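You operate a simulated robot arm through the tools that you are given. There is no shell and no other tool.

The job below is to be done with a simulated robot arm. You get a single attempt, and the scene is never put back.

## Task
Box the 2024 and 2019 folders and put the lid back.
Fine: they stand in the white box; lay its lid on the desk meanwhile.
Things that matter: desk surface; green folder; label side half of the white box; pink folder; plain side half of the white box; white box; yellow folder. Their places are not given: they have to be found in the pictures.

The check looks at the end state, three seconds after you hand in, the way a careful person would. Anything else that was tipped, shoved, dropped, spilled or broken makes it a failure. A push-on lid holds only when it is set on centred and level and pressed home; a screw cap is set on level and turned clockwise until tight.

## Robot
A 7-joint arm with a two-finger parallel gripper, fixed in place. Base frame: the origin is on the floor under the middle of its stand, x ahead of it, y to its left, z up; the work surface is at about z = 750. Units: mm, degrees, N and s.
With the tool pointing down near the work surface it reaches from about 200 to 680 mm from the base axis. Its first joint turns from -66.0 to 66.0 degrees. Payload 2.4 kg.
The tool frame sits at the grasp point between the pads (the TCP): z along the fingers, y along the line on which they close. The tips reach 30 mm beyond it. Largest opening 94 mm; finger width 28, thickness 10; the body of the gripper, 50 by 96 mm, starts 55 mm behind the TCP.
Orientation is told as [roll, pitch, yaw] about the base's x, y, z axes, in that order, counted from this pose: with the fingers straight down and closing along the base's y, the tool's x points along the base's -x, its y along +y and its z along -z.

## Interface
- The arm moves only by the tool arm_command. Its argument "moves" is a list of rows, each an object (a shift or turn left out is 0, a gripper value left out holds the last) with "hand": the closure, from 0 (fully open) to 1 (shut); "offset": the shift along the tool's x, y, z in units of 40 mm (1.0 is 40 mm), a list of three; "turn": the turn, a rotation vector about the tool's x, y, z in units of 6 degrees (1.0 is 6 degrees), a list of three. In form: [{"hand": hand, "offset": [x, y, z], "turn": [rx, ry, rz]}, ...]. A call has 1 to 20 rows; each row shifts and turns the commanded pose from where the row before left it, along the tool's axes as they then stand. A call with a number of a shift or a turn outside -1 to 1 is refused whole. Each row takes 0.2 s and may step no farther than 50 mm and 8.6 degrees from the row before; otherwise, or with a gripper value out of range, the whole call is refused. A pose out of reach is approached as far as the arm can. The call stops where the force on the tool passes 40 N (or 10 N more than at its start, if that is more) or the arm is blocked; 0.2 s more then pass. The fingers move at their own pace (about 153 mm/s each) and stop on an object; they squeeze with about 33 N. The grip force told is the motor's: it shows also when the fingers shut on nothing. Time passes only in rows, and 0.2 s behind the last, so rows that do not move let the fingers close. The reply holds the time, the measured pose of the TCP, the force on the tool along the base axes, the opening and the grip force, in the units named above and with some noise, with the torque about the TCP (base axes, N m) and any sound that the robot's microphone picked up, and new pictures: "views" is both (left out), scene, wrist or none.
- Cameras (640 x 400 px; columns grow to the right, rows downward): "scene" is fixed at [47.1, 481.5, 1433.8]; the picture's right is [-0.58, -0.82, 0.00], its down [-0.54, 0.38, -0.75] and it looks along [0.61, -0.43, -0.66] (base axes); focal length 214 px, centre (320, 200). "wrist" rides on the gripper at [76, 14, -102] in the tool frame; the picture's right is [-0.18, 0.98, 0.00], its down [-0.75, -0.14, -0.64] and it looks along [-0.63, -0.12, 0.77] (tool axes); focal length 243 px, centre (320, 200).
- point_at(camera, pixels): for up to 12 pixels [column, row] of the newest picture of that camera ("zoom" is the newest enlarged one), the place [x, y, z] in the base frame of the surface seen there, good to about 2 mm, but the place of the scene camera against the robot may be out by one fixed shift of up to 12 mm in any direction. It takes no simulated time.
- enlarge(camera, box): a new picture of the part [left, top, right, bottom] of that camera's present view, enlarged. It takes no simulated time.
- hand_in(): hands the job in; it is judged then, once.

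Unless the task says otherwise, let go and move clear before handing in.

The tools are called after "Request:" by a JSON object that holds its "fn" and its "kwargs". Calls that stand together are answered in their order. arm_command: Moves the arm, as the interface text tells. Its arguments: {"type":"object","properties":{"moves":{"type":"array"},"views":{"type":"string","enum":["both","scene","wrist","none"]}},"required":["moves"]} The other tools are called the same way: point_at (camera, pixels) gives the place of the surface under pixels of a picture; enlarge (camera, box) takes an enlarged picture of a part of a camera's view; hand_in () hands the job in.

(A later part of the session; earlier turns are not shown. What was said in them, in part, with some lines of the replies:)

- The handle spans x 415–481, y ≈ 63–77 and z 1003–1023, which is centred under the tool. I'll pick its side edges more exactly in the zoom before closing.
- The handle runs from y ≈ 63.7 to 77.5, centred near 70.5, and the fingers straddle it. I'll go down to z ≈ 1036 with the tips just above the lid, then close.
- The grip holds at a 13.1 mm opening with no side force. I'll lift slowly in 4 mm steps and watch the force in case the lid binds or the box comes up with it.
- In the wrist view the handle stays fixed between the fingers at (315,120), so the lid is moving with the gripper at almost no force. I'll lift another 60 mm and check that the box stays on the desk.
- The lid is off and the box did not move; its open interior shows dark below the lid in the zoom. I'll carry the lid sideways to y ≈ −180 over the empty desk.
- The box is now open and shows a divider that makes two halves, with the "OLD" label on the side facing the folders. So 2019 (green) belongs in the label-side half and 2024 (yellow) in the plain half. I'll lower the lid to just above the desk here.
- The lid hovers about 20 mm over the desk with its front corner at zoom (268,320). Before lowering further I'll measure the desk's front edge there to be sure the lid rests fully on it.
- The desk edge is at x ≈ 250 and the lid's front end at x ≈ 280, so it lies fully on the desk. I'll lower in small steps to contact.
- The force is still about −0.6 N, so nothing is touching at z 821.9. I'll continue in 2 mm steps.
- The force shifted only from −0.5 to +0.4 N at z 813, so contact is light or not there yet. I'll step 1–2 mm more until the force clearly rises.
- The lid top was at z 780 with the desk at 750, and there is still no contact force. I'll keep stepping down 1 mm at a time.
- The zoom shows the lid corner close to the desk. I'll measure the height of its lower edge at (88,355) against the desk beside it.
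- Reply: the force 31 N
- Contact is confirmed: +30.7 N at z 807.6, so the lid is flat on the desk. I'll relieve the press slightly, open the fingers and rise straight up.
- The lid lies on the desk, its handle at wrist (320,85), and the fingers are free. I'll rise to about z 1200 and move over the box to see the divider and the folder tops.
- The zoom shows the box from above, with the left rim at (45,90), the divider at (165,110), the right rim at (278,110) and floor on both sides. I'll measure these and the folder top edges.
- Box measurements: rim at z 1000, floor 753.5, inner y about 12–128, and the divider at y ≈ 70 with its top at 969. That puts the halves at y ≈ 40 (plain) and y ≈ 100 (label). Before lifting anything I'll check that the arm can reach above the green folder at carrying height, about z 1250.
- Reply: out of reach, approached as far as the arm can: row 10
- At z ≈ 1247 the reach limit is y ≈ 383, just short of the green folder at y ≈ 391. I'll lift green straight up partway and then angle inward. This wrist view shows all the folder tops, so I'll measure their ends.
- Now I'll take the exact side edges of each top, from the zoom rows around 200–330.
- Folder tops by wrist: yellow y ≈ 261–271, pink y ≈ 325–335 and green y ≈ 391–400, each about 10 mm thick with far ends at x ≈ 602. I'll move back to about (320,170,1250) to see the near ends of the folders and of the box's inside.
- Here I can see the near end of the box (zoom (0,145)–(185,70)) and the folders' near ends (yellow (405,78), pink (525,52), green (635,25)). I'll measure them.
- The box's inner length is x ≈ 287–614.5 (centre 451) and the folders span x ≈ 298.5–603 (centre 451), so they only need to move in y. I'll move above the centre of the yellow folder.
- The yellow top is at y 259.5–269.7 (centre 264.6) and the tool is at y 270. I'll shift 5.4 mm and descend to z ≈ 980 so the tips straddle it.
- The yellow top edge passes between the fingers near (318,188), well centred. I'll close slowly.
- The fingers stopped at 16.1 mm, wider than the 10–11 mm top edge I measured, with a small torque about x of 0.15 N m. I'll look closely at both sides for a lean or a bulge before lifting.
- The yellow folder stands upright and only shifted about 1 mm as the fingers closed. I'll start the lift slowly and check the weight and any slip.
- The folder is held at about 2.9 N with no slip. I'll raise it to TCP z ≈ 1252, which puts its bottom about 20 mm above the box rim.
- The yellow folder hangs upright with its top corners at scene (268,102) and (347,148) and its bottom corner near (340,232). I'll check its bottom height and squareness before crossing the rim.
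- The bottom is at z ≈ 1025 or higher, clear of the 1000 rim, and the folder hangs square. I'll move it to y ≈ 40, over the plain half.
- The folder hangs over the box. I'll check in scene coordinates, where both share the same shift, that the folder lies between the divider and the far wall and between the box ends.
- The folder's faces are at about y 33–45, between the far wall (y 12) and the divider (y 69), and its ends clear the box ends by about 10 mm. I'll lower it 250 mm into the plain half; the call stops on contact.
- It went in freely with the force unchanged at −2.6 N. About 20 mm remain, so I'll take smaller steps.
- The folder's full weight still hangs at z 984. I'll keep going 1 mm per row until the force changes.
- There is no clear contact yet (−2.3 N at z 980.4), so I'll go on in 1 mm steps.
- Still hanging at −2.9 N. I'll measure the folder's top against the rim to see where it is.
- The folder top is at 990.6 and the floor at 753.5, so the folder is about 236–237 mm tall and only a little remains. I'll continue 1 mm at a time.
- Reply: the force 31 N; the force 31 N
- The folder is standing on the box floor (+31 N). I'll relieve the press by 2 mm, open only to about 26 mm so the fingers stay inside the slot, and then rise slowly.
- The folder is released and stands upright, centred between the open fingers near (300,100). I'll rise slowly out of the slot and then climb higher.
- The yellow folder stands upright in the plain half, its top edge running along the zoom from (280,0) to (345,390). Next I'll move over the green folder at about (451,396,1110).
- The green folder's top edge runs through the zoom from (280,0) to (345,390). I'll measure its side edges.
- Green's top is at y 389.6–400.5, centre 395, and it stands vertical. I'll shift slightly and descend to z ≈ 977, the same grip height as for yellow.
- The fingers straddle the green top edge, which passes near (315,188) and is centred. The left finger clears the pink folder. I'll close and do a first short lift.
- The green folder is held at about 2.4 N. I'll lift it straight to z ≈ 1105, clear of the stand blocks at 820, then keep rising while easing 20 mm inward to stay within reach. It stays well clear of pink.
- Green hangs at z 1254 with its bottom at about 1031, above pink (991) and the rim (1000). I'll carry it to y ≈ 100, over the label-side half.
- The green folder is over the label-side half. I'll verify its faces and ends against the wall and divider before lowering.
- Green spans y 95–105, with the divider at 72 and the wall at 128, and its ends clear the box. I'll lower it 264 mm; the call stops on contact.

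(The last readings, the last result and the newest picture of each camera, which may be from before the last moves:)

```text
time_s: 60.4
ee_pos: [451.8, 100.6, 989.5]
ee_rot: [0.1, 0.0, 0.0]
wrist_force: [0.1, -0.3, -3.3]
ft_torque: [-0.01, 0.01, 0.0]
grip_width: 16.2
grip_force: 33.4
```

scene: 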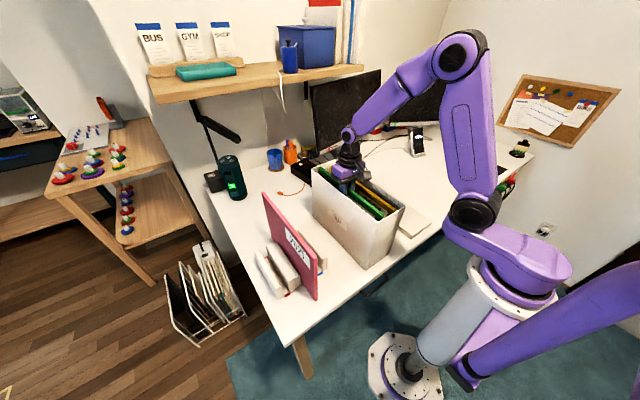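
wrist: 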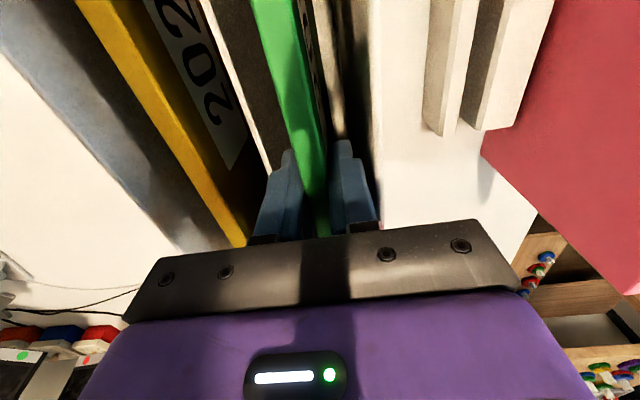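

Green went in freely with the force still −3.3 N. About 13 mm remain, so I'll step down gently to floor contact.

Request:
{"fn": "arm_command", "kwargs": {"moves": [{"hand": 1.0, "offset": [0, 0, 0.1]}, {"hand": 1.0, "offset": [0, 0, 0.1]}, {"hand": 1.0, "offset": [0, 0, 0.05]}, {"hand": 1.0}], "views": "none"}}

Request:
{"fn": "arm_command", "kwargs": {"moves": [{"hand": 1.0, "offset": [0, 0, 0.025]}, {"hand": 1.0}], "views": "none"}}

Request:
{"fn": "arm_command", "kwargs": {"moves": [{"hand": 1.0, "offset": [0, 0, 0.025]}, {"hand": 1.0}], "views": "none"}}

```text
time_s: 61.4
ee_pos: [450.2, 100.6, 979.8]
ee_rot: [-0.1, 0.1, 0.2]
wrist_force: [0.4, -0.5, -2.6]
ft_torque: [-0.03, 0.02, 0.0]
grip_width: 15.9
grip_force: 33.1
```

```text
time_s: 62.0
ee_pos: [449.8, 99.7, 978.4]
ee_rot: [0.0, 0.0, -0.1]
wrist_force: [0.8, -0.4, -2.4]
ft_torque: [0.04, 0.01, -0.05]
grip_width: 16.3
grip_force: 33.4
```

```text
time_s: 62.6
ee_pos: [450.6, 100.7, 977.6]
ee_rot: [0.0, 0.0, 0.0]
wrist_force: [0.1, 0.8, -2.5]
ft_torque: [0.0, 0.01, -0.03]
grip_width: 16.3
grip_force: 32.8
```

Still hanging at −2.5 N at z 977.6. I'll take a few more 1 mm steps and read each one.

Request:
{"fn": "arm_command", "kwargs": {"moves": [{"hand": 1.0, "offset": [0, 0, 0.025]}, {"hand": 1.0}], "views": "none"}}

Request:
{"fn": "arm_command", "kwargs": {"moves": [{"hand": 1.0, "offset": [0, 0, 0.025]}, {"hand": 1.0}], "views": "none"}}

```text
time_s: 63.2
ee_pos: [450.7, 100.8, 978.2]
ee_rot: [0.0, 0.0, -0.1]
wrist_force: [0.6, 0.4, -2.8]
ft_torque: [-0.01, -0.01, 0.0]
grip_width: 16.3
grip_force: 32.8
```

```text
time_s: 63.8
ee_pos: [450.3, 100.8, 974.9]
ee_rot: [0.0, 0.0, 0.0]
wrist_force: [-0.4, 0.5, -2.6]
ft_torque: [-0.03, -0.02, 0.01]
grip_width: 16.1
grip_force: 33.6
```

Request:
{"fn": "arm_command", "kwargs": {"moves": [{"hand": 1.0, "offset": [0, 0, 0.025]}, {"hand": 1.0}], "views": "none"}}

```text
time_s: 64.4
ee_pos: [450.2, 100.9, 974.7]
ee_rot: [-0.1, -0.2, 0.0]
wrist_force: [-0.9, 0.4, 10.6]
ft_torque: [0.05, 0.49, -0.02]
grip_width: 16.0
grip_force: 32.7
```

Contact at +10.6 N: green stands on the floor. I'll relieve the press, open to about 26 mm within the slot, and rise slowly.

Request:
{"fn": "arm_command", "kwargs": {"moves": [{"hand": 1.0, "offset": [0, 0, -0.02]}, {"hand": 0.78}, {"hand": 0.73}, {"hand": 0.73}, {"hand": 0.73}], "views": "both"}}

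```text
time_s: 65.6
ee_pos: [449.6, 100.9, 976.2]
ee_rot: [-0.1, 0.1, 0.0]
wrist_force: [0.0, 0.2, 0.4]
ft_torque: [0.01, 0.0, 0.01]
grip_width: 25.5
grip_force: 0.1
```

scene: 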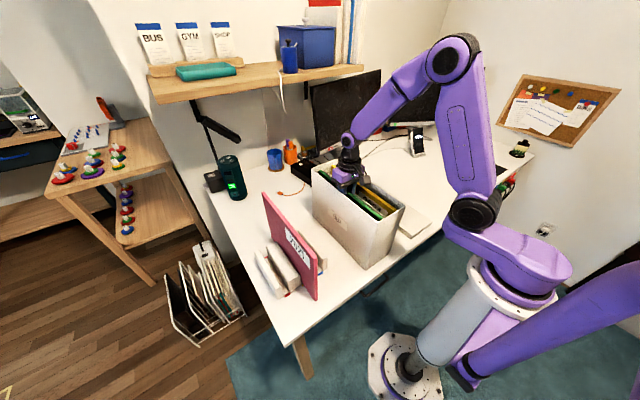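
wrist: 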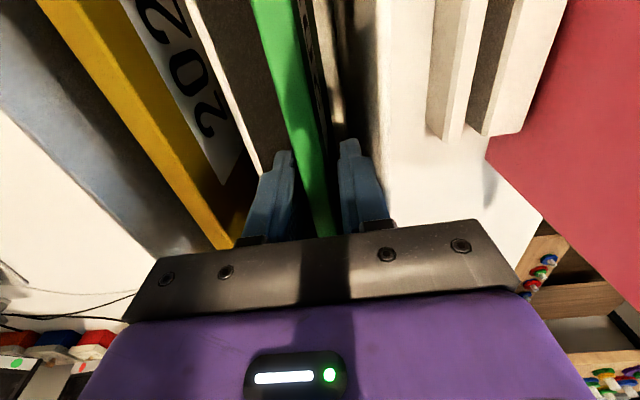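

The fingers are open at 25.5 mm and green stands centred between them near (300,100). I'll rise straight out.

Request:
{"fn": "arm_command", "kwargs": {"moves": [{"hand": 0.73, "offset": [0, 0, -0.2]}, {"hand": 0.73, "offset": [0, 0, -0.4]}, {"hand": 0.73, "offset": [0, 0, -0.6]}, {"hand": 0.73, "offset": [0, 0, -0.8]}, {"hand": 0.73, "offset": [0, 0, -0.9]}, {"hand": 0.73, "offset": [0, 0, -0.9]}, {"hand": 0.73, "offset": [0.5, -0.5, -0.5]}, {"hand": 0.73, "offset": [0.5, -0.3, -0.5]}, {"hand": 0.73}], "views": "both"}}

Request:
{"fn": "enlarge", "kwargs": {"camera": "wrist", "box": [200, 0, 440, 170]}}

Request:
{"fn": "enlarge", "kwargs": {"camera": "scene", "box": [290, 140, 430, 280]}}

```text
time_s: 67.6
ee_pos: [410.3, 66.0, 1167.2]
ee_rot: [0.0, 0.1, -0.1]
wrist_force: [-0.6, 0.1, 0.2]
ft_torque: [0.02, -0.03, 0.02]
grip_width: 25.4
grip_force: 0.0
```

scene: 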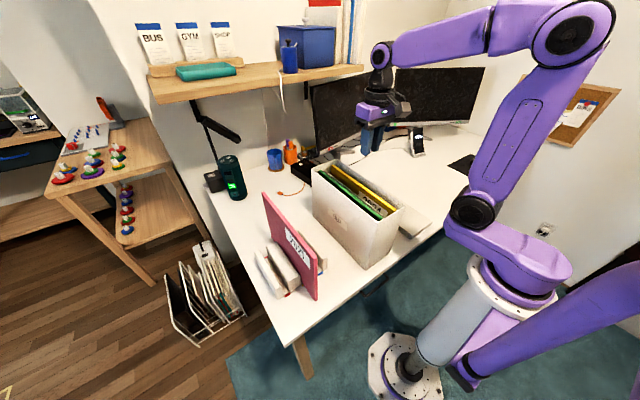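
wrist: 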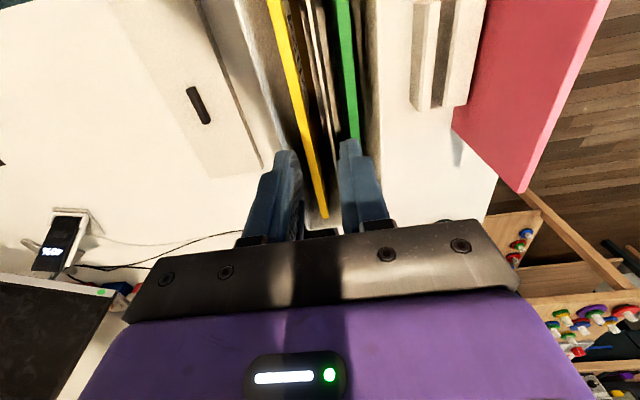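

```text
2.35 times, centred on (320, 85) of wrist
```

zoom: 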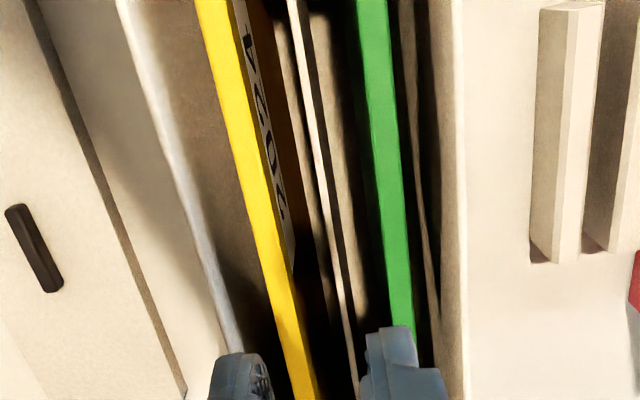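

```text
2.86 times, centred on (360, 210) of scene
```

zoom: 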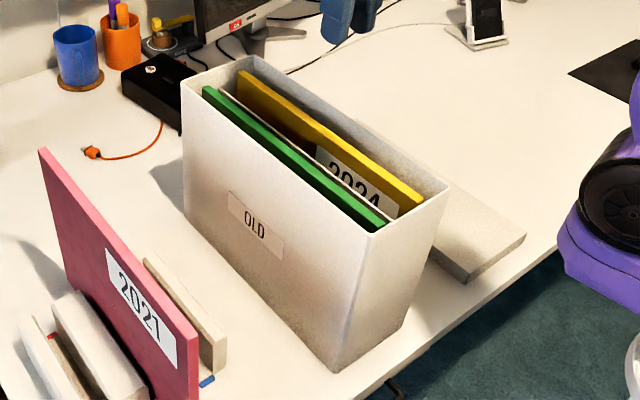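

Both folders stand upright in their halves, with yellow beyond the divider and green on the OLD side. I'll re-measure the rim, to see whether the box moved, and the folder top heights against the lid fit.

Request:
{"fn": "point_at", "kwargs": {"camera": "zoom", "pixels": [[183, 82], [250, 60], [370, 238], [440, 190], [212, 92], [375, 218], [245, 75], [415, 200], [280, 155], [260, 60], [400, 222], [310, 110]]}}

Request:
{"fn": "point_at", "kwargs": {"camera": "wrist", "pixels": [[245, 20], [250, 40], [275, 15], [290, 80], [310, 150], [340, 20], [350, 100], [372, 20], [376, 100], [320, 60], [378, 40], [260, 70]]}}

```text
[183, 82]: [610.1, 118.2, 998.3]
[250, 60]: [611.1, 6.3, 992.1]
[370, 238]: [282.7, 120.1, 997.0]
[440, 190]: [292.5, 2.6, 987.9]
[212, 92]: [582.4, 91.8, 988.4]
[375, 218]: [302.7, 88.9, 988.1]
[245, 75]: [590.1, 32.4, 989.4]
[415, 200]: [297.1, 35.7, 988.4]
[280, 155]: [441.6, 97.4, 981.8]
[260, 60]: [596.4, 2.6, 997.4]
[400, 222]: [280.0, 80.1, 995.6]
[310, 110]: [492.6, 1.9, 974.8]
```

```text
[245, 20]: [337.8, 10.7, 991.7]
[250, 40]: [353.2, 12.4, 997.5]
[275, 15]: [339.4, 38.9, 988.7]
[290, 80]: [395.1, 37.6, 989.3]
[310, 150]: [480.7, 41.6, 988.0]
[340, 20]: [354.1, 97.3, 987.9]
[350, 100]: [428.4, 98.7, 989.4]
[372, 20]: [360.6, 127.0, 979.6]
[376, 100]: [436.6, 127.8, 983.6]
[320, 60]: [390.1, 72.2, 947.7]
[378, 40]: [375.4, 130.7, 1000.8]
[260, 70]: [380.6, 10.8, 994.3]
```

Both tops are at z ≈ 989, below the 1000 rim, and the box is where it was. Now I'll go back over the lid on the desk at about (450, −182).

Request:
{"fn": "arm_command", "kwargs": {"moves": [{"hand": 0.5, "offset": [-0.124, -0.774, 0]}, {"offset": [-0.124, -0.774, 0]}, {"offset": [-0.124, -0.774, 0]}, {"offset": [-0.124, -0.774, 0]}, {"offset": [-0.124, -0.774, 0]}, {"offset": [-0.124, -0.774, 0]}, {"offset": [-0.124, -0.774, 0]}, {"offset": [-0.124, -0.774, 0]}, {"offset": [0, 0, 0.9]}, {"offset": [0, 0, 0.95]}, {"offset": [0, 0, 0.95]}, {"offset": [0, 0, 0.95]}, {"offset": [0, 0, 0.95]}, {"offset": [0, 0, 0.95]}, {"offset": [0, 0, 0]}], "views": "both"}}

Request:
{"fn": "enlarge", "kwargs": {"camera": "wrist", "box": [220, 20, 460, 190]}}

```text
time_s: 70.8
ee_pos: [447.6, -179.6, 943.1]
ee_rot: [0.1, 0.0, 0.1]
wrist_force: [-0.4, 0.4, 0.0]
ft_torque: [0.02, -0.01, 0.01]
grip_width: 46.9
grip_force: 0.1
```

scene: 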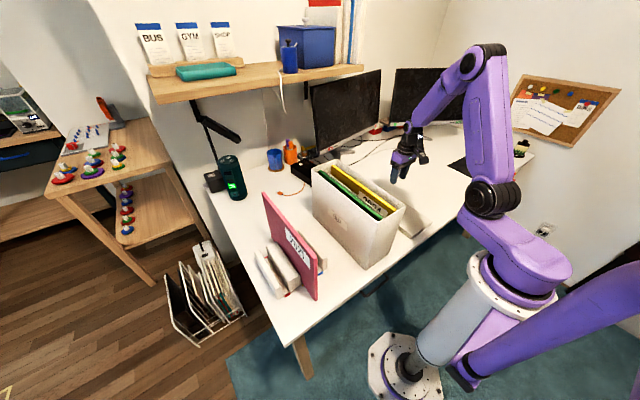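
wrist: 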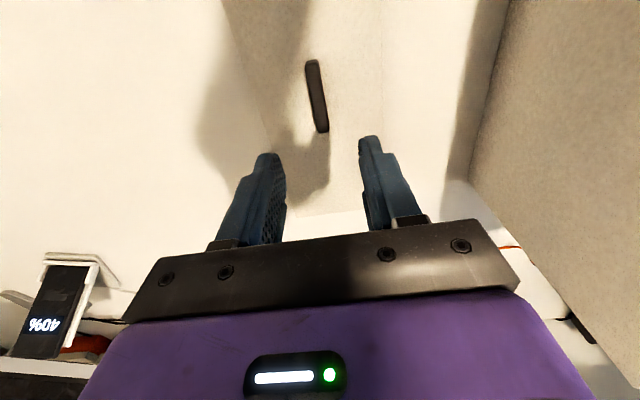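

```text
2.35 times, centred on (340, 105) of wrist
```

zoom: 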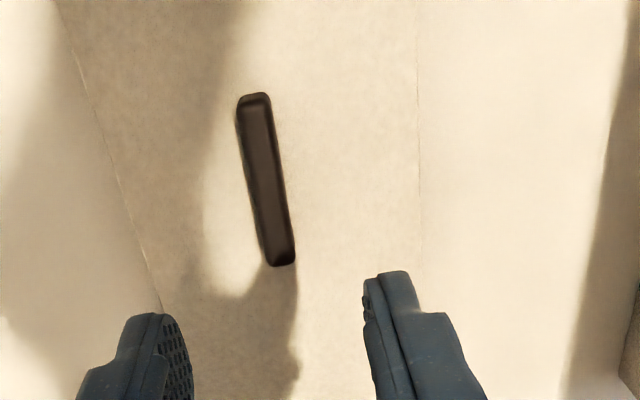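

The handle is at zoom (265,180). I'll measure its ends and sides and the lid's edges so I can grip it centred.

Request:
{"fn": "point_at", "kwargs": {"camera": "zoom", "pixels": [[248, 97], [265, 97], [270, 262], [292, 262], [246, 150], [258, 150], [275, 150], [260, 220], [286, 220], [272, 180], [418, 60], [420, 200]]}}

Request:
{"fn": "point_at", "kwargs": {"camera": "wrist", "pixels": [[310, 62], [322, 132], [313, 95], [382, 60], [381, 100], [365, 208], [330, 208], [262, 130], [255, 110], [250, 85], [378, 120], [376, 10]]}}

```text
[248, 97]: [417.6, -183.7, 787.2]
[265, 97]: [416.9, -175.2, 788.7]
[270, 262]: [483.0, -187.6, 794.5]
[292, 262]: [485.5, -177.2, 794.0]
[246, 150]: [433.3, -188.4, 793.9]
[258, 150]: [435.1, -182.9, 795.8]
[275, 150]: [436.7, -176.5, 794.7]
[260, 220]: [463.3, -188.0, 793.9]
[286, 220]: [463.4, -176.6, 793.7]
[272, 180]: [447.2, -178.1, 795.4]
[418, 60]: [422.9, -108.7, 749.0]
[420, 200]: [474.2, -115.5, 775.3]
```

```text
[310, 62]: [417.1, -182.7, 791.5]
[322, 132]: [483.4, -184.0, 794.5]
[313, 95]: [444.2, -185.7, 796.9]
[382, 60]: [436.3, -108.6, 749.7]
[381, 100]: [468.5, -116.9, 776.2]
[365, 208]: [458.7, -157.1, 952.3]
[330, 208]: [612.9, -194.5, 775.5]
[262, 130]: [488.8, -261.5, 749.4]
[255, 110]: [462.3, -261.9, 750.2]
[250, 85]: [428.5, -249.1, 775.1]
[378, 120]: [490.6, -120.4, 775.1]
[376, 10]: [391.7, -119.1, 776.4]
```

The handle centre is (450.8, −182.2), where I set it down. I'll take a couple of still readings to average out the pose noise before descending.

Request:
{"fn": "arm_command", "kwargs": {"moves": [{"hand": 0.5}], "views": "none"}}

Request:
{"fn": "arm_command", "kwargs": {"moves": [{"hand": 0.5}], "views": "none"}}

Request:
{"fn": "arm_command", "kwargs": {"moves": [{"hand": 0.5}], "views": "none"}}

Request:
{"fn": "arm_command", "kwargs": {"moves": [{"hand": 0.5}], "views": "none"}}

```text
time_s: 71.2
ee_pos: [448.0, -179.7, 942.2]
ee_rot: [-0.1, -0.1, 0.0]
wrist_force: [0.5, -0.1, -0.3]
ft_torque: [0.01, 0.01, 0.01]
grip_width: 46.9
grip_force: 0.0
```

```text
time_s: 71.6
ee_pos: [449.4, -179.7, 941.8]
ee_rot: [0.0, 0.1, -0.1]
wrist_force: [0.6, -0.7, -0.7]
ft_torque: [0.0, -0.01, -0.02]
grip_width: 46.9
grip_force: 0.1
```

```text
time_s: 72.0
ee_pos: [448.6, -179.3, 940.9]
ee_rot: [0.0, 0.0, 0.0]
wrist_force: [-0.3, -0.3, 0.9]
ft_torque: [0.01, 0.02, 0.0]
grip_width: 46.8
grip_force: 0.2
```

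```text
time_s: 72.4
ee_pos: [448.8, -180.1, 941.9]
ee_rot: [0.0, -0.1, -0.1]
wrist_force: [1.0, 0.0, 0.5]
ft_torque: [-0.02, 0.0, 0.0]
grip_width: 46.9
grip_force: 0.0
```

The average pose is (448.5, −179.7, 942). I'll correct by +1.5 in x and −2.2 in y, descend to z ≈ 808.5, the height I released at, and close.

Request:
{"fn": "arm_command", "kwargs": {"moves": [{"hand": 0.5, "offset": [-0.0375, -0.055, 0.4]}, {"hand": 0.5, "offset": [0, 0, 0.8]}, {"hand": 0.5, "offset": [0, 0, 0.8]}, {"hand": 0.5, "offset": [0, 0, 0.7]}, {"hand": 0.5, "offset": [0, 0, 0.4]}, {"hand": 0.5, "offset": [0, 0, 0.22]}, {"hand": 0.5}], "views": "wrist"}}

Request:
{"fn": "arm_command", "kwargs": {"moves": [{"hand": 0.5}], "views": "none"}}

```text
time_s: 74.0
ee_pos: [452.5, -181.5, 810.3]
ee_rot: [0.0, 0.1, 0.0]
wrist_force: [-0.3, -0.2, -0.4]
ft_torque: [0.02, -0.04, 0.01]
grip_width: 47.2
grip_force: 0.0
```

wrist: 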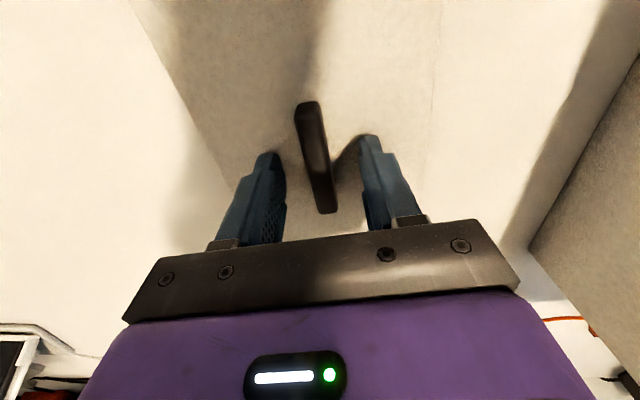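

```text
time_s: 74.4
ee_pos: [451.8, -181.8, 809.1]
ee_rot: [0.1, 0.1, 0.0]
wrist_force: [0.1, -0.1, -0.2]
ft_torque: [-0.01, -0.01, 0.0]
grip_width: 47.0
grip_force: 0.1
```

The fingers straddle the handle near (315,160). I'll close and take readings in the gripped state.

Request:
{"fn": "arm_command", "kwargs": {"moves": [{"hand": 0.7}, {"hand": 0.8}, {"hand": 1.0}, {"hand": 1.0}, {"hand": 1.0}], "views": "wrist"}}

Request:
{"fn": "arm_command", "kwargs": {"moves": [{"hand": 1.0}], "views": "none"}}

Request:
{"fn": "arm_command", "kwargs": {"moves": [{"hand": 1.0}], "views": "none"}}

Request:
{"fn": "arm_command", "kwargs": {"moves": [{"hand": 1.0}], "views": "none"}}

```text
time_s: 75.6
ee_pos: [451.9, -181.7, 808.9]
ee_rot: [0.1, 0.0, 0.0]
wrist_force: [-0.2, 0.2, 1.1]
ft_torque: [0.03, -0.02, 0.0]
grip_width: 12.9
grip_force: 32.6
```

wrist: 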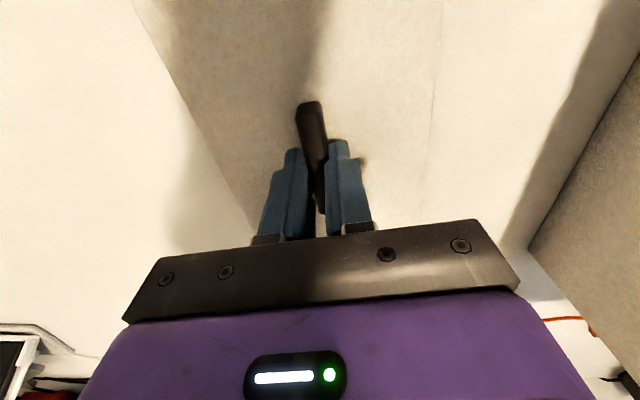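

```text
time_s: 76.0
ee_pos: [451.0, -180.1, 810.1]
ee_rot: [0.1, 0.0, 0.0]
wrist_force: [0.2, -0.1, 0.7]
ft_torque: [-0.02, 0.01, -0.02]
grip_width: 13.1
grip_force: 33.0
```

```text
time_s: 76.4
ee_pos: [451.9, -182.3, 810.0]
ee_rot: [-0.1, 0.0, 0.0]
wrist_force: [-0.2, 0.2, -0.7]
ft_torque: [0.01, 0.01, 0.02]
grip_width: 13.2
grip_force: 33.4
```

```text
time_s: 76.8
ee_pos: [452.0, -181.9, 810.6]
ee_rot: [0.0, -0.1, 0.0]
wrist_force: [-0.2, 0.6, -0.2]
ft_torque: [0.02, 0.0, 0.01]
grip_width: 13.0
grip_force: 32.5
```

The grip is firm at 13 mm, with an average pose of (451.9, −181.6, 809.8). I'll lift straight up 304 mm, clear of the box, then check the readings.

Request:
{"fn": "arm_command", "kwargs": {"moves": [{"hand": 1.0, "offset": [0, 0, -0.2]}, {"hand": 1.0, "offset": [0, 0, -0.5]}, {"hand": 1.0, "offset": [0, 0, -0.95]}, {"hand": 1.0, "offset": [0, 0, -0.95]}, {"hand": 1.0, "offset": [0, 0, -0.95]}, {"hand": 1.0, "offset": [0, 0, -0.95]}, {"hand": 1.0, "offset": [0, 0, -0.95]}, {"hand": 1.0, "offset": [0, 0, -0.95]}, {"hand": 1.0, "offset": [0, 0, -0.95]}, {"hand": 1.0, "offset": [0, 0, -0.25]}, {"hand": 1.0}], "views": "both"}}

```text
time_s: 79.2
ee_pos: [451.9, -182.3, 1112.1]
ee_rot: [0.0, 0.0, 0.0]
wrist_force: [0.6, 0.0, -0.6]
ft_torque: [0.0, -0.04, 0.0]
grip_width: 12.9
grip_force: 33.0
```

scene: 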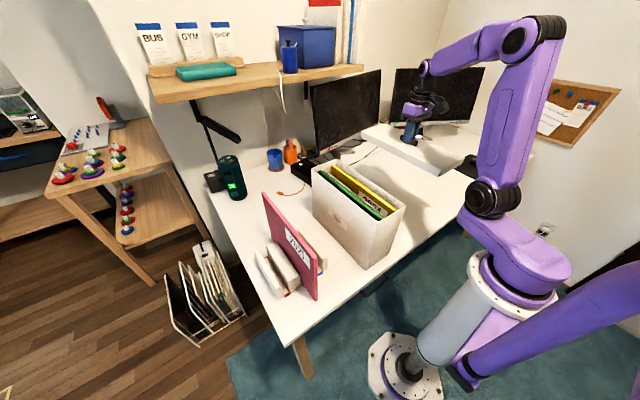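
wrist: 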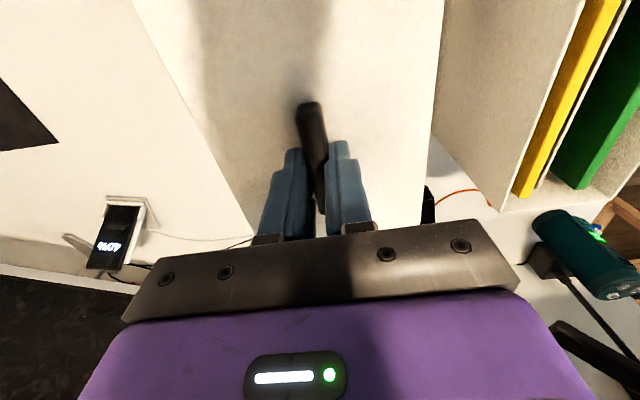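

The lid is held firmly. I'll carry it back 252 mm in y, exactly reversing the earlier shift, so it hovers over the box.

Request:
{"fn": "arm_command", "kwargs": {"moves": [{"hand": 1.0, "offset": [0, 0.5, 0]}, {"hand": 1.0, "offset": [0, 0.9, 0]}, {"hand": 1.0, "offset": [0, 0.9, 0]}, {"hand": 1.0, "offset": [0, 0.9, 0]}, {"hand": 1.0, "offset": [0, 0.9, 0]}, {"hand": 1.0, "offset": [0, 0.9, 0]}, {"hand": 1.0, "offset": [0, 0.8, 0]}, {"hand": 1.0, "offset": [0, 0.5, 0]}, {"hand": 1.0}, {"hand": 1.0}], "views": "none"}}

Request:
{"fn": "arm_command", "kwargs": {"moves": [{"hand": 1.0}], "views": "none"}}

Request:
{"fn": "arm_command", "kwargs": {"moves": [{"hand": 1.0}], "views": "none"}}

Request:
{"fn": "arm_command", "kwargs": {"moves": [{"hand": 1.0}], "views": "both"}}

Request:
{"fn": "enlarge", "kwargs": {"camera": "scene", "box": [290, 120, 430, 280]}}

```text
time_s: 81.4
ee_pos: [451.4, 71.1, 1113.7]
ee_rot: [0.1, 0.0, -0.2]
wrist_force: [0.1, -0.6, -0.8]
ft_torque: [0.01, -0.01, 0.0]
grip_width: 12.7
grip_force: 33.5
```

```text
time_s: 81.8
ee_pos: [451.8, 70.5, 1113.7]
ee_rot: [0.0, -0.1, -0.2]
wrist_force: [0.8, -0.2, -0.2]
ft_torque: [0.02, -0.05, -0.02]
grip_width: 13.2
grip_force: 33.6
```

```text
time_s: 82.2
ee_pos: [450.6, 71.0, 1113.9]
ee_rot: [0.0, 0.0, -0.1]
wrist_force: [-0.2, -0.2, 0.6]
ft_torque: [0.0, -0.02, -0.02]
grip_width: 12.8
grip_force: 32.8
```

```text
time_s: 82.6
ee_pos: [450.5, 70.7, 1113.4]
ee_rot: [0.0, 0.1, -0.1]
wrist_force: [-0.2, 0.5, -1.1]
ft_torque: [0.01, -0.02, 0.02]
grip_width: 13.1
grip_force: 32.9
```

scene: 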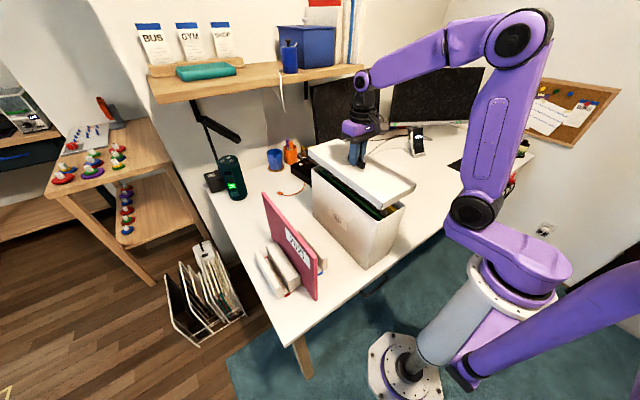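
wrist: 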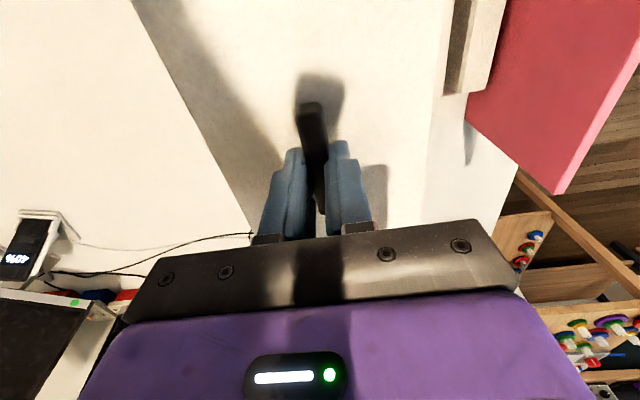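

```text
2.50 times, centred on (360, 200) of scene
```

zoom: 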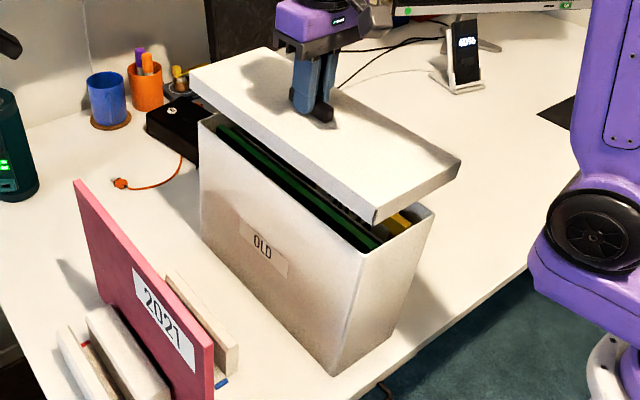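

The lid hovers over the box at an average (451.1, 70.8). I'll compare the lid's side faces with the box's faces in the same scene view to confirm it is centred before lowering.

Request:
{"fn": "point_at", "kwargs": {"camera": "zoom", "pixels": [[372, 215], [360, 210], [300, 165], [250, 130], [210, 95], [390, 208], [420, 192], [450, 172], [250, 190], [300, 240], [340, 290], [230, 170]]}}

Request:
{"fn": "point_at", "kwargs": {"camera": "zoom", "pixels": [[350, 300], [380, 280], [400, 260], [420, 240], [410, 280], [430, 225], [360, 255], [205, 120], [330, 250], [280, 220], [376, 214], [456, 168]]}}

```text
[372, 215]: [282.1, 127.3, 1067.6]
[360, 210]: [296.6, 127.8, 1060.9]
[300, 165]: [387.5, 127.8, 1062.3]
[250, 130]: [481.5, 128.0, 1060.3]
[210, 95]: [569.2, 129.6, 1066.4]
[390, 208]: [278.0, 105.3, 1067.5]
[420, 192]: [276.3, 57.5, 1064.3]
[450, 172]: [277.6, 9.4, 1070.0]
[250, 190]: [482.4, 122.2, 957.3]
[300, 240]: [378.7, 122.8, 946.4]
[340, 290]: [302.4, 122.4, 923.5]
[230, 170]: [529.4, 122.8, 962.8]
```

```text
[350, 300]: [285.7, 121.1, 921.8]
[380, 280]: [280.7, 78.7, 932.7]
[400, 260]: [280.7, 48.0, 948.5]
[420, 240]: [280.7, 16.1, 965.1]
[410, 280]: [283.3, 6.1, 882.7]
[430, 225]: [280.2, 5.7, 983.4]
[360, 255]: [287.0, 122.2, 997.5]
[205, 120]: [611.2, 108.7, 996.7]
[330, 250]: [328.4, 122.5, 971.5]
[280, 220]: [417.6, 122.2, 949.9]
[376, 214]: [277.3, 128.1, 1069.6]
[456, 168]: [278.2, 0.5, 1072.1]
```

In the same frame the lid's label-side face is at y 127.9 against 122.4 for the box, and the near faces are at x 277 against 280.6. I'll zoom on the near −y corner to get the overhang on the other side.

Request:
{"fn": "enlarge", "kwargs": {"camera": "scene", "box": [370, 170, 430, 220]}}

```text
8.00 times, centred on (400, 195) of scene
```

zoom: 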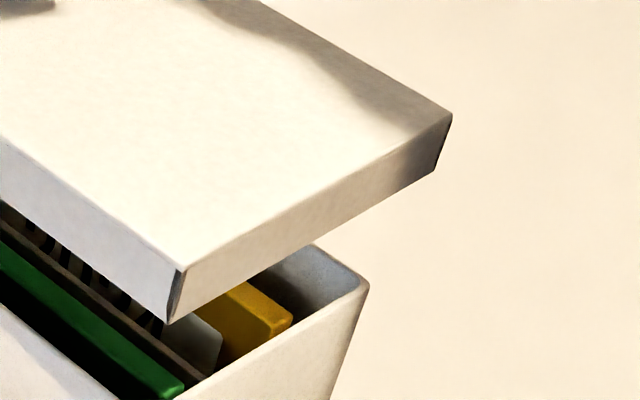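

Request:
{"fn": "point_at", "kwargs": {"camera": "zoom", "pixels": [[445, 122], [440, 145], [433, 165], [425, 130], [448, 116], [175, 300], [185, 290], [165, 300], [362, 300], [355, 320], [366, 290], [345, 370]]}}

Request:
{"fn": "point_at", "kwargs": {"camera": "zoom", "pixels": [[358, 310], [350, 340], [340, 360], [364, 284], [360, 290], [430, 140], [436, 150], [428, 160], [447, 128], [180, 280], [172, 280], [330, 390]]}}

```text
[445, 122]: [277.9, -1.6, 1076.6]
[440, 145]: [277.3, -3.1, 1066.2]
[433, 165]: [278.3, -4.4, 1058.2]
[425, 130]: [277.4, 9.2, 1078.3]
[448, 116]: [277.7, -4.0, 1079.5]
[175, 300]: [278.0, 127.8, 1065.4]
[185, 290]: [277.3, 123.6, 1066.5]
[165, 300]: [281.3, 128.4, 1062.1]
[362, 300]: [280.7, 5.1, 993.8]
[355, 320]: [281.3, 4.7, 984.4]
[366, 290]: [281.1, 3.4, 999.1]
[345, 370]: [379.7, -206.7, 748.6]
```

```text
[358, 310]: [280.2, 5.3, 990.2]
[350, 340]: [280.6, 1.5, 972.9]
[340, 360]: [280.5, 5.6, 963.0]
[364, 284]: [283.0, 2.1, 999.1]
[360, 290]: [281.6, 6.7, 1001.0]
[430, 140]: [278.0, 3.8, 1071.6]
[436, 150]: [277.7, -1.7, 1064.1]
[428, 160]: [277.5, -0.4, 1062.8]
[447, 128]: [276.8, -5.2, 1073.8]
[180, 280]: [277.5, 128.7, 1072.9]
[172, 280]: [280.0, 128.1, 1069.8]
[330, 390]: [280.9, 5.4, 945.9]
```

In y the lid spans −5 to 128 and the box 1 to 122.4, so it is centred to within a millimetre. For x I need the far ends, so I'll zoom there.

Request:
{"fn": "enlarge", "kwargs": {"camera": "scene", "box": [295, 125, 365, 185]}}

```text
6.67 times, centred on (330, 155) of scene
```

zoom: 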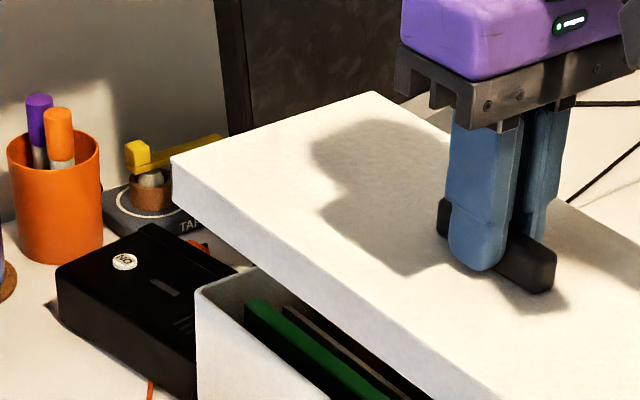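

Request:
{"fn": "point_at", "kwargs": {"camera": "zoom", "pixels": [[174, 158], [176, 180], [174, 190], [220, 140], [300, 115], [370, 95], [197, 295], [200, 330], [198, 350], [215, 282], [240, 273], [205, 288]]}}

Request:
{"fn": "point_at", "kwargs": {"camera": "zoom", "pixels": [[222, 142], [260, 129], [340, 105], [374, 94], [173, 170], [174, 175], [198, 310], [199, 370], [196, 340], [230, 276], [250, 270], [180, 185]]}}

```text
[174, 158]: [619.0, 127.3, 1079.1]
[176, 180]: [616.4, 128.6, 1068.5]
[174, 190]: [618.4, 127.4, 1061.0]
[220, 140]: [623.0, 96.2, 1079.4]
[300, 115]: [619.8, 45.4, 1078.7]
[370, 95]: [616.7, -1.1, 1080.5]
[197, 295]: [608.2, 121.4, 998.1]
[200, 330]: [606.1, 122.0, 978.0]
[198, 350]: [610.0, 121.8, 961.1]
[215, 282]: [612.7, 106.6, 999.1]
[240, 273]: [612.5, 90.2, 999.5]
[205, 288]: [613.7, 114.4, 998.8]
```

```text
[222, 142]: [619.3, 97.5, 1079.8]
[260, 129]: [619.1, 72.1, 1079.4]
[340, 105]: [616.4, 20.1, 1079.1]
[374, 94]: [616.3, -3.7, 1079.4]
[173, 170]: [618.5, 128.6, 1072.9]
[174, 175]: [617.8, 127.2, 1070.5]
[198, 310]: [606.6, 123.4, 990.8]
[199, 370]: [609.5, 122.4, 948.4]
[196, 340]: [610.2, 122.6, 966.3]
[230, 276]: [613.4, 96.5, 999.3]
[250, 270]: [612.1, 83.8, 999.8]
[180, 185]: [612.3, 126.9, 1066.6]
```

Lid x span is about 277.6–619 and the box 280.6–613.5, so the lid sits roughly 1 mm too far in +x, while y is centred. I'll shift −1 mm in x and lower to z ≈ 1066, just above skirt engagement.

Request:
{"fn": "arm_command", "kwargs": {"moves": [{"hand": 1.0, "offset": [0.025, 0, 0]}, {"hand": 1.0, "offset": [0, 0, 0.5]}, {"hand": 1.0, "offset": [0, 0, 0.5]}, {"hand": 1.0, "offset": [0, 0, 0.2]}, {"hand": 1.0}, {"hand": 1.0}], "views": "both"}}

Request:
{"fn": "enlarge", "kwargs": {"camera": "scene", "box": [370, 180, 430, 230]}}

```text
time_s: 84.0
ee_pos: [449.9, 70.6, 1065.2]
ee_rot: [0.0, 0.0, 0.0]
wrist_force: [0.7, -0.5, -0.7]
ft_torque: [-0.02, 0.01, 0.02]
grip_width: 12.9
grip_force: 33.0
```

scene: 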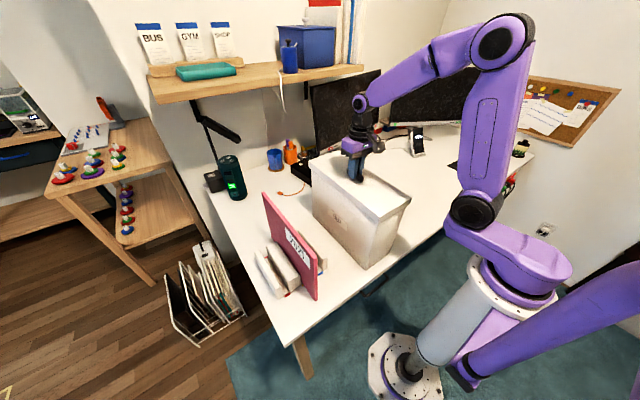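
wrist: 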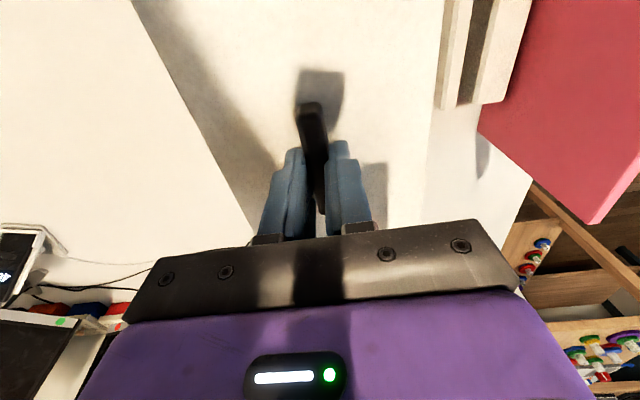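

```text
8.00 times, centred on (400, 205) of scene
```

zoom: 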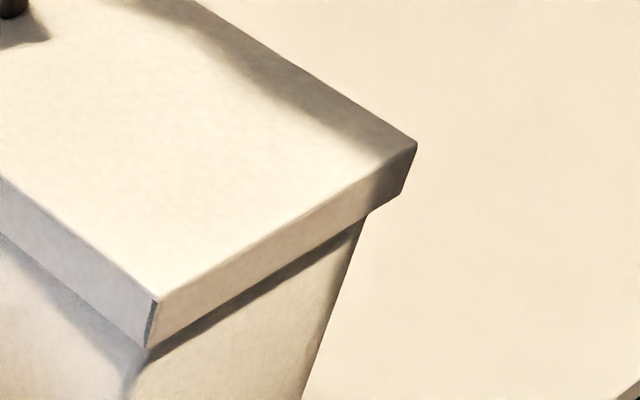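

The lid is just above the rim and looks parallel to the box. A quick check of near-face and label-face offsets, then I'll lower in 2 mm steps.

Request:
{"fn": "point_at", "kwargs": {"camera": "zoom", "pixels": [[170, 320], [280, 260], [390, 180], [150, 330], [100, 290], [40, 240], [170, 380], [250, 330], [310, 290], [355, 230], [100, 370], [40, 320]]}}

Request:
{"fn": "arm_command", "kwargs": {"moves": [{"hand": 1.0, "offset": [0, 0, 0.05]}, {"hand": 1.0, "offset": [0, 0, 0.05]}, {"hand": 1.0, "offset": [0, 0, 0.05]}, {"hand": 1.0, "offset": [0, 0, 0.05]}, {"hand": 1.0}], "views": "none"}}

```text
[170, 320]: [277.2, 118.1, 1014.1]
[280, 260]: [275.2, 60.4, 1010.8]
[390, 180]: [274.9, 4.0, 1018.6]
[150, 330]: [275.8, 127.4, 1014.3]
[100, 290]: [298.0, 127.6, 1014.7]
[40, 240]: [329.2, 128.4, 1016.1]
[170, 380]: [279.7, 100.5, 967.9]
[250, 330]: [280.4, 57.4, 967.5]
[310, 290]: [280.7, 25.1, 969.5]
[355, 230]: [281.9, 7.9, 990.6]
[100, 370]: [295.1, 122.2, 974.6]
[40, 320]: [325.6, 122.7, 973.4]
```

```text
time_s: 85.2
ee_pos: [450.0, 70.7, 1056.6]
ee_rot: [0.0, -0.1, 0.0]
wrist_force: [0.8, -0.5, -1.0]
ft_torque: [-0.01, -0.02, -0.02]
grip_width: 13.0
grip_force: 32.8
```

The lid's near overhang is now about 4.7 mm and the skirt has passed about 3 mm below the rim with no contact force. I'll continue down gently to z ≈ 1042.

Request:
{"fn": "arm_command", "kwargs": {"moves": [{"hand": 1.0, "offset": [0, 0, 0.05]}, {"hand": 1.0, "offset": [0, 0, 0.05]}, {"hand": 1.0, "offset": [0, 0, 0.05]}, {"hand": 1.0, "offset": [0, 0, 0.05]}, {"hand": 1.0, "offset": [0, 0, 0.05]}, {"hand": 1.0, "offset": [0, 0, 0.05]}, {"hand": 1.0, "offset": [0, 0, 0.05]}, {"hand": 1.0}], "views": "none"}}

```text
time_s: 87.0
ee_pos: [450.1, 70.5, 1042.7]
ee_rot: [0.0, 0.0, 0.0]
wrist_force: [-0.3, -0.8, 0.5]
ft_torque: [-0.02, 0.03, -0.01]
grip_width: 13.0
grip_force: 33.2
```

Still no resistance at z 1042.7. I'll take 1 mm steps to the seat, which should be near 1038.

Request:
{"fn": "arm_command", "kwargs": {"moves": [{"hand": 1.0, "offset": [0, 0, 0.025]}, {"hand": 1.0, "offset": [0, 0, 0.025]}, {"hand": 1.0, "offset": [0, 0, 0.025]}, {"hand": 1.0}], "views": "none"}}

Request:
{"fn": "arm_command", "kwargs": {"moves": [{"hand": 1.0, "offset": [0, 0, 0.025]}, {"hand": 1.0}], "views": "none"}}

Request:
{"fn": "arm_command", "kwargs": {"moves": [{"hand": 1.0, "offset": [0, 0, 0.025]}, {"hand": 1.0}], "views": "none"}}

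```text
time_s: 88.0
ee_pos: [450.5, 69.7, 1038.7]
ee_rot: [0.1, 0.1, -0.2]
wrist_force: [-0.2, -0.5, -0.9]
ft_torque: [0.01, -0.02, 0.03]
grip_width: 12.8
grip_force: 33.3
```

```text
time_s: 88.6
ee_pos: [450.1, 71.6, 1039.3]
ee_rot: [-0.1, -0.1, 0.0]
wrist_force: [-0.3, -0.4, -1.7]
ft_torque: [-0.03, -0.01, 0.02]
grip_width: 13.0
grip_force: 33.3
```

```text
time_s: 89.2
ee_pos: [450.4, 70.8, 1037.2]
ee_rot: [0.1, 0.0, 0.0]
wrist_force: [-0.4, 0.1, -0.2]
ft_torque: [-0.02, -0.02, -0.04]
grip_width: 13.1
grip_force: 32.8
```

Request:
{"fn": "arm_command", "kwargs": {"moves": [{"hand": 1.0, "offset": [0, 0, 0.025]}, {"hand": 1.0}], "views": "none"}}

Request:
{"fn": "arm_command", "kwargs": {"moves": [{"hand": 1.0, "offset": [0, 0, 0.025]}, {"hand": 1.0}], "views": "none"}}

```text
time_s: 89.8
ee_pos: [450.0, 69.7, 1037.1]
ee_rot: [0.1, -0.1, 0.0]
wrist_force: [-1.6, 1.5, 15.3]
ft_torque: [0.02, 0.6, -0.01]
grip_width: 12.7
grip_force: 33.3
```

```text
time_s: 90.4
ee_pos: [450.0, 70.3, 1036.6]
ee_rot: [0.0, -0.2, 0.0]
wrist_force: [-2.6, 1.5, 30.4]
ft_torque: [0.04, 0.04, -0.04]
grip_width: 12.8
grip_force: 33.2
```

Contact at z ≈ 1037 with +30 N and the torque back near zero, so the lid bears evenly. I'll check the lid's top height and levelness against the original (1003.5) and the skirt against the rim.

Request:
{"fn": "arm_command", "kwargs": {"moves": [{"hand": 1.0}], "views": "both"}}

Request:
{"fn": "point_at", "kwargs": {"camera": "wrist", "pixels": [[250, 60], [200, 30], [230, 150], [400, 40], [400, 100], [410, 160], [380, 200], [250, 200]]}}

Request:
{"fn": "point_at", "kwargs": {"camera": "scene", "pixels": [[316, 165], [333, 161], [385, 195], [384, 215], [404, 206], [372, 218], [340, 190], [322, 170]]}}

Request:
{"fn": "enlarge", "kwargs": {"camera": "scene", "box": [295, 135, 425, 275]}}

```text
time_s: 90.8
ee_pos: [449.7, 70.7, 1035.7]
ee_rot: [0.1, -0.1, 0.0]
wrist_force: [-0.6, 2.0, 31.4]
ft_torque: [0.06, -0.1, 0.02]
grip_width: 12.9
grip_force: 33.6
```

scene: 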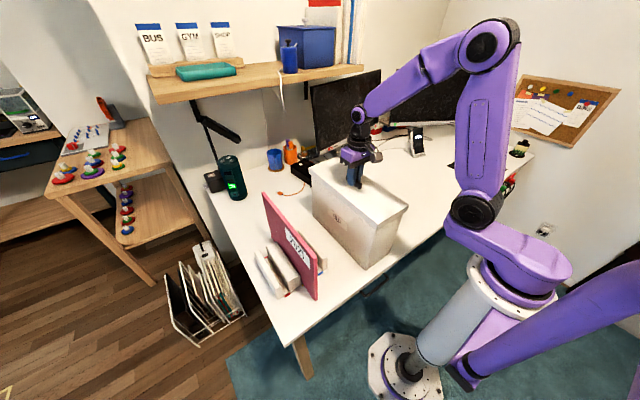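
wrist: 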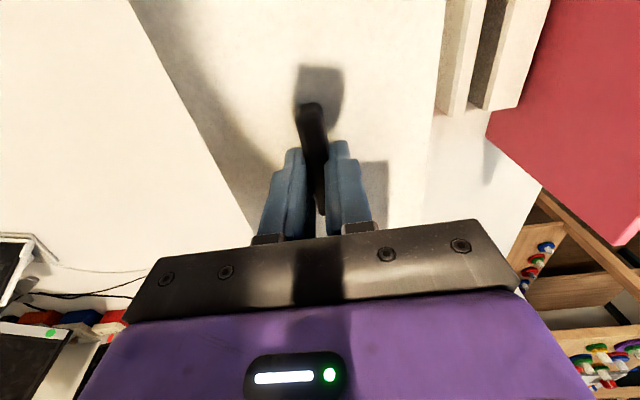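

```text
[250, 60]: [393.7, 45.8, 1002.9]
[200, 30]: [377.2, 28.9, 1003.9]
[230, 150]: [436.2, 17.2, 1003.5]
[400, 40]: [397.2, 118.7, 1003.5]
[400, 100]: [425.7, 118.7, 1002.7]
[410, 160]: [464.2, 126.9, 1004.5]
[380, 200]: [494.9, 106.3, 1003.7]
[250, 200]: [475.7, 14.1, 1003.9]
```

```text
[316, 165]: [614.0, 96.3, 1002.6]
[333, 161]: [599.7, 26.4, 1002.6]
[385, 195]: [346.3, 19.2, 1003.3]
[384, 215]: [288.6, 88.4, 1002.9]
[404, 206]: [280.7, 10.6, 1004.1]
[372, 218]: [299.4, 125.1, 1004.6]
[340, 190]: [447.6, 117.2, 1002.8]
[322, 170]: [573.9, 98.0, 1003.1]
```

```text
2.86 times, centred on (360, 205) of scene
```

zoom: 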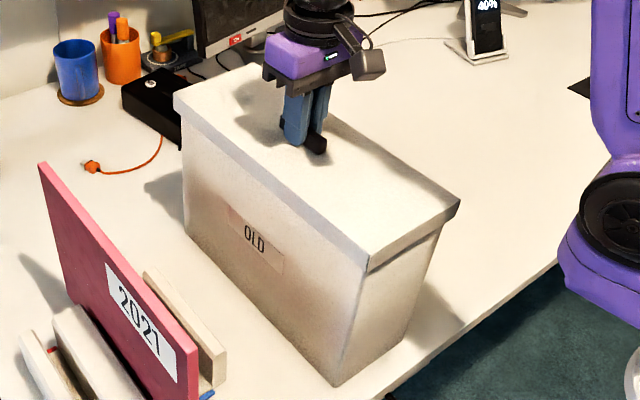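

The lid top reads z 1002.6–1004.6 across all corners, the same as originally, so it is level, centred and pressed home. I'll relieve the press, open the fingers evenly, and rise straight up.

Request:
{"fn": "arm_command", "kwargs": {"moves": [{"hand": 1.0, "offset": [0, 0, -0.05]}, {"hand": 0.8}, {"hand": 0.5}, {"hand": 0.5}], "views": "none"}}

Request:
{"fn": "arm_command", "kwargs": {"moves": [{"hand": 0.5, "offset": [0, 0, -0.3]}, {"hand": 0.5, "offset": [0, 0, -0.6]}, {"hand": 0.5, "offset": [0, 0, -0.9]}, {"hand": 0.5, "offset": [0, 0, -0.9]}, {"hand": 0.5}], "views": "both"}}

Request:
{"fn": "enlarge", "kwargs": {"camera": "scene", "box": [250, 135, 430, 305]}}

```text
time_s: 91.8
ee_pos: [449.1, 68.9, 1036.2]
ee_rot: [0.0, -0.1, -0.1]
wrist_force: [-0.5, 0.2, -0.7]
ft_torque: [0.01, -0.01, 0.01]
grip_width: 46.9
grip_force: 0.1
```

```text
time_s: 93.0
ee_pos: [449.3, 70.5, 1146.4]
ee_rot: [0.0, 0.1, -0.1]
wrist_force: [-0.4, -0.1, 0.8]
ft_torque: [0.02, 0.01, -0.01]
grip_width: 47.1
grip_force: 0.1
```

scene: 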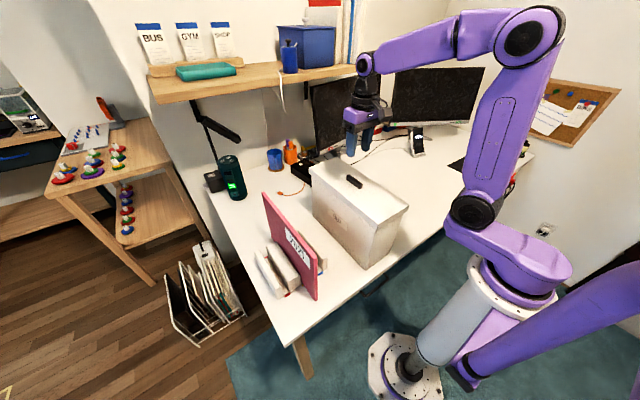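
wrist: 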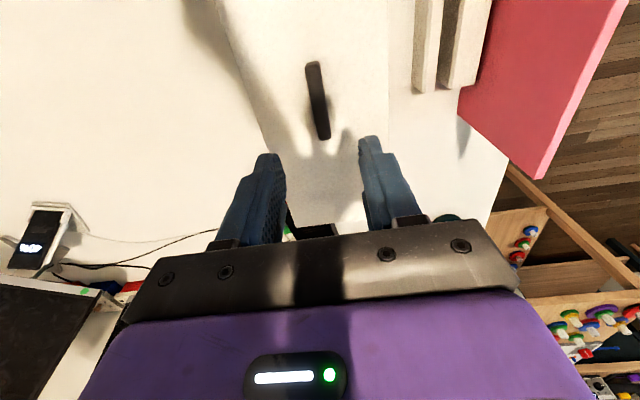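

```text
2.35 times, centred on (340, 220) of scene
```

zoom: 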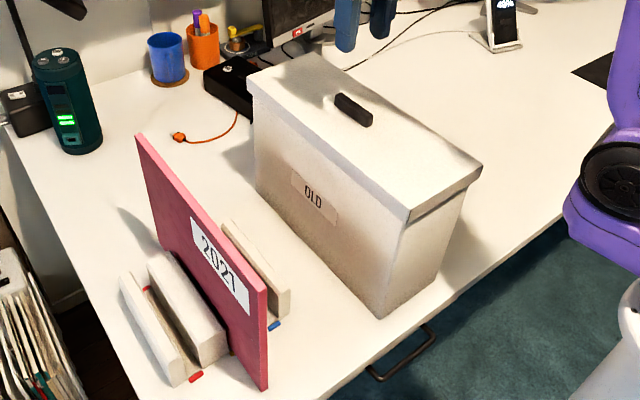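

The lid sits closed with its handle free, and pink 2021 still stands in its rack. I'll do a final check of lid overhang and height, and pink's position against the start.

Request:
{"fn": "point_at", "kwargs": {"camera": "zoom", "pixels": [[405, 212], [412, 208], [440, 195], [478, 170], [330, 150], [256, 90], [310, 60], [420, 240], [440, 225], [350, 240], [280, 160], [380, 300]]}}

Request:
{"fn": "point_at", "kwargs": {"camera": "scene", "pixels": [[262, 193], [316, 297], [355, 182], [409, 205], [316, 165], [333, 162], [405, 207], [384, 215], [365, 264], [391, 245], [265, 196], [310, 260]]}}

```text
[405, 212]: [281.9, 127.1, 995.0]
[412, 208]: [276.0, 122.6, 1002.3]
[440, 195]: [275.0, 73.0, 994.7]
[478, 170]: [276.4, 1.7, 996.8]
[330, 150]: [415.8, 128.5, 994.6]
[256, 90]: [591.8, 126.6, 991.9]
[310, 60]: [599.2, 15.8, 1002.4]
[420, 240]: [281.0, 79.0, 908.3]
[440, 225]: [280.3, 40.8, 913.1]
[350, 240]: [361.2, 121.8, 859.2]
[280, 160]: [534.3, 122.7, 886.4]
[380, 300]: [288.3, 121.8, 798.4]
```

```text
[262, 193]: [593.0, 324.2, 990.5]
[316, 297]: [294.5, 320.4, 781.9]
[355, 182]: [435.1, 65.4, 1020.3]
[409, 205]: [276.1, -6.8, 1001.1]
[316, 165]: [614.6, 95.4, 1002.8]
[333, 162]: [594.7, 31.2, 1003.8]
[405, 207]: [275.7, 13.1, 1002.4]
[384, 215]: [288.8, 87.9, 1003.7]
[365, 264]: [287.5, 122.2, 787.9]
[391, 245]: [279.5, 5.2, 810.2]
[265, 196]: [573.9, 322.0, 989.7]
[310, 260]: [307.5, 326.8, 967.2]
```

Every point matches the start: lid near edge x 276, tops at z 1003, box faces at y 122 and x 280, and pink at (593,324). I'll raise the arm clear and take a last look before handing in.

Request:
{"fn": "arm_command", "kwargs": {"moves": [{"hand": 0.5, "offset": [0, -0.3, -0.8]}, {"offset": [0, -0.3, -0.8]}, {"offset": [0, -0.3, -0.8]}, {"offset": [0, -0.3, -0.8]}, {"offset": [0, 0, 0]}], "views": "both"}}

```text
time_s: 94.2
ee_pos: [448.9, 22.3, 1275.9]
ee_rot: [-0.1, 0.0, 0.0]
wrist_force: [-0.3, -0.1, -0.3]
ft_torque: [-0.03, 0.01, -0.02]
grip_width: 47.1
grip_force: 0.1
```

scene: 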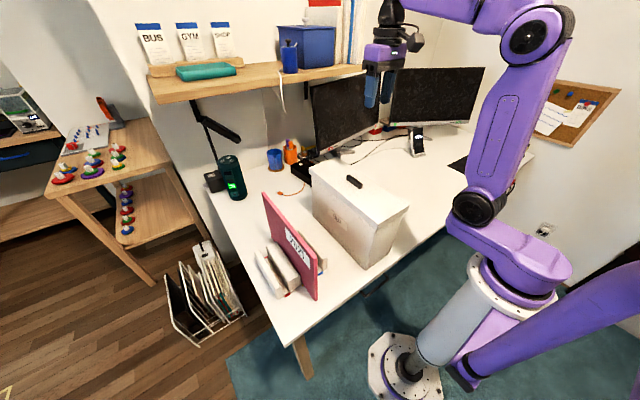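
wrist: 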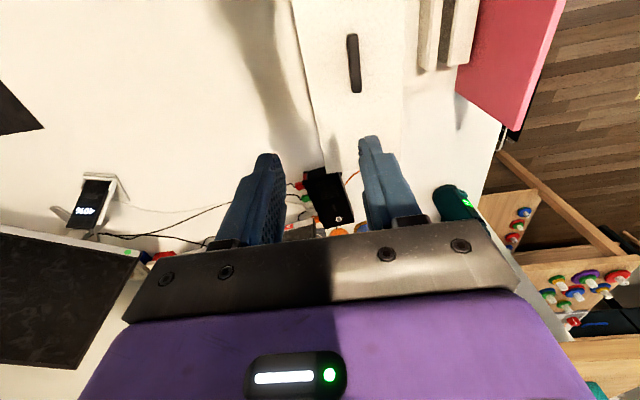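

The pictures show the box closed with its lid level (handle at scene (354,182)), the 2021 folder untouched, and the gripper empty and well clear. I'm handing in the job.

Request:
{"fn": "hand_in", "kwargs": {}}

```text
The job is handed in.
```

The 2024 and 2019 folders are standing in the white box with the lid back on, and I've handed the job in.

- **2024 (yellow):** it stands in the plain half of the box.
- **2019 (green):** it stands in the label half, the side marked "OLD". The task didn't say which half each folder goes in, so I put the older one on that side.
- **Lid:** it rested on the desk while I worked. It is now pressed down with about 31 N, level, and within about 2 mm of where it sat at the start.
- **Everything else:** the box did not move and the pink 2021 folder still stands where it was. Nothing else looked disturbed in the last pictures. The gripper was empty and clear of the desk when I handed in.
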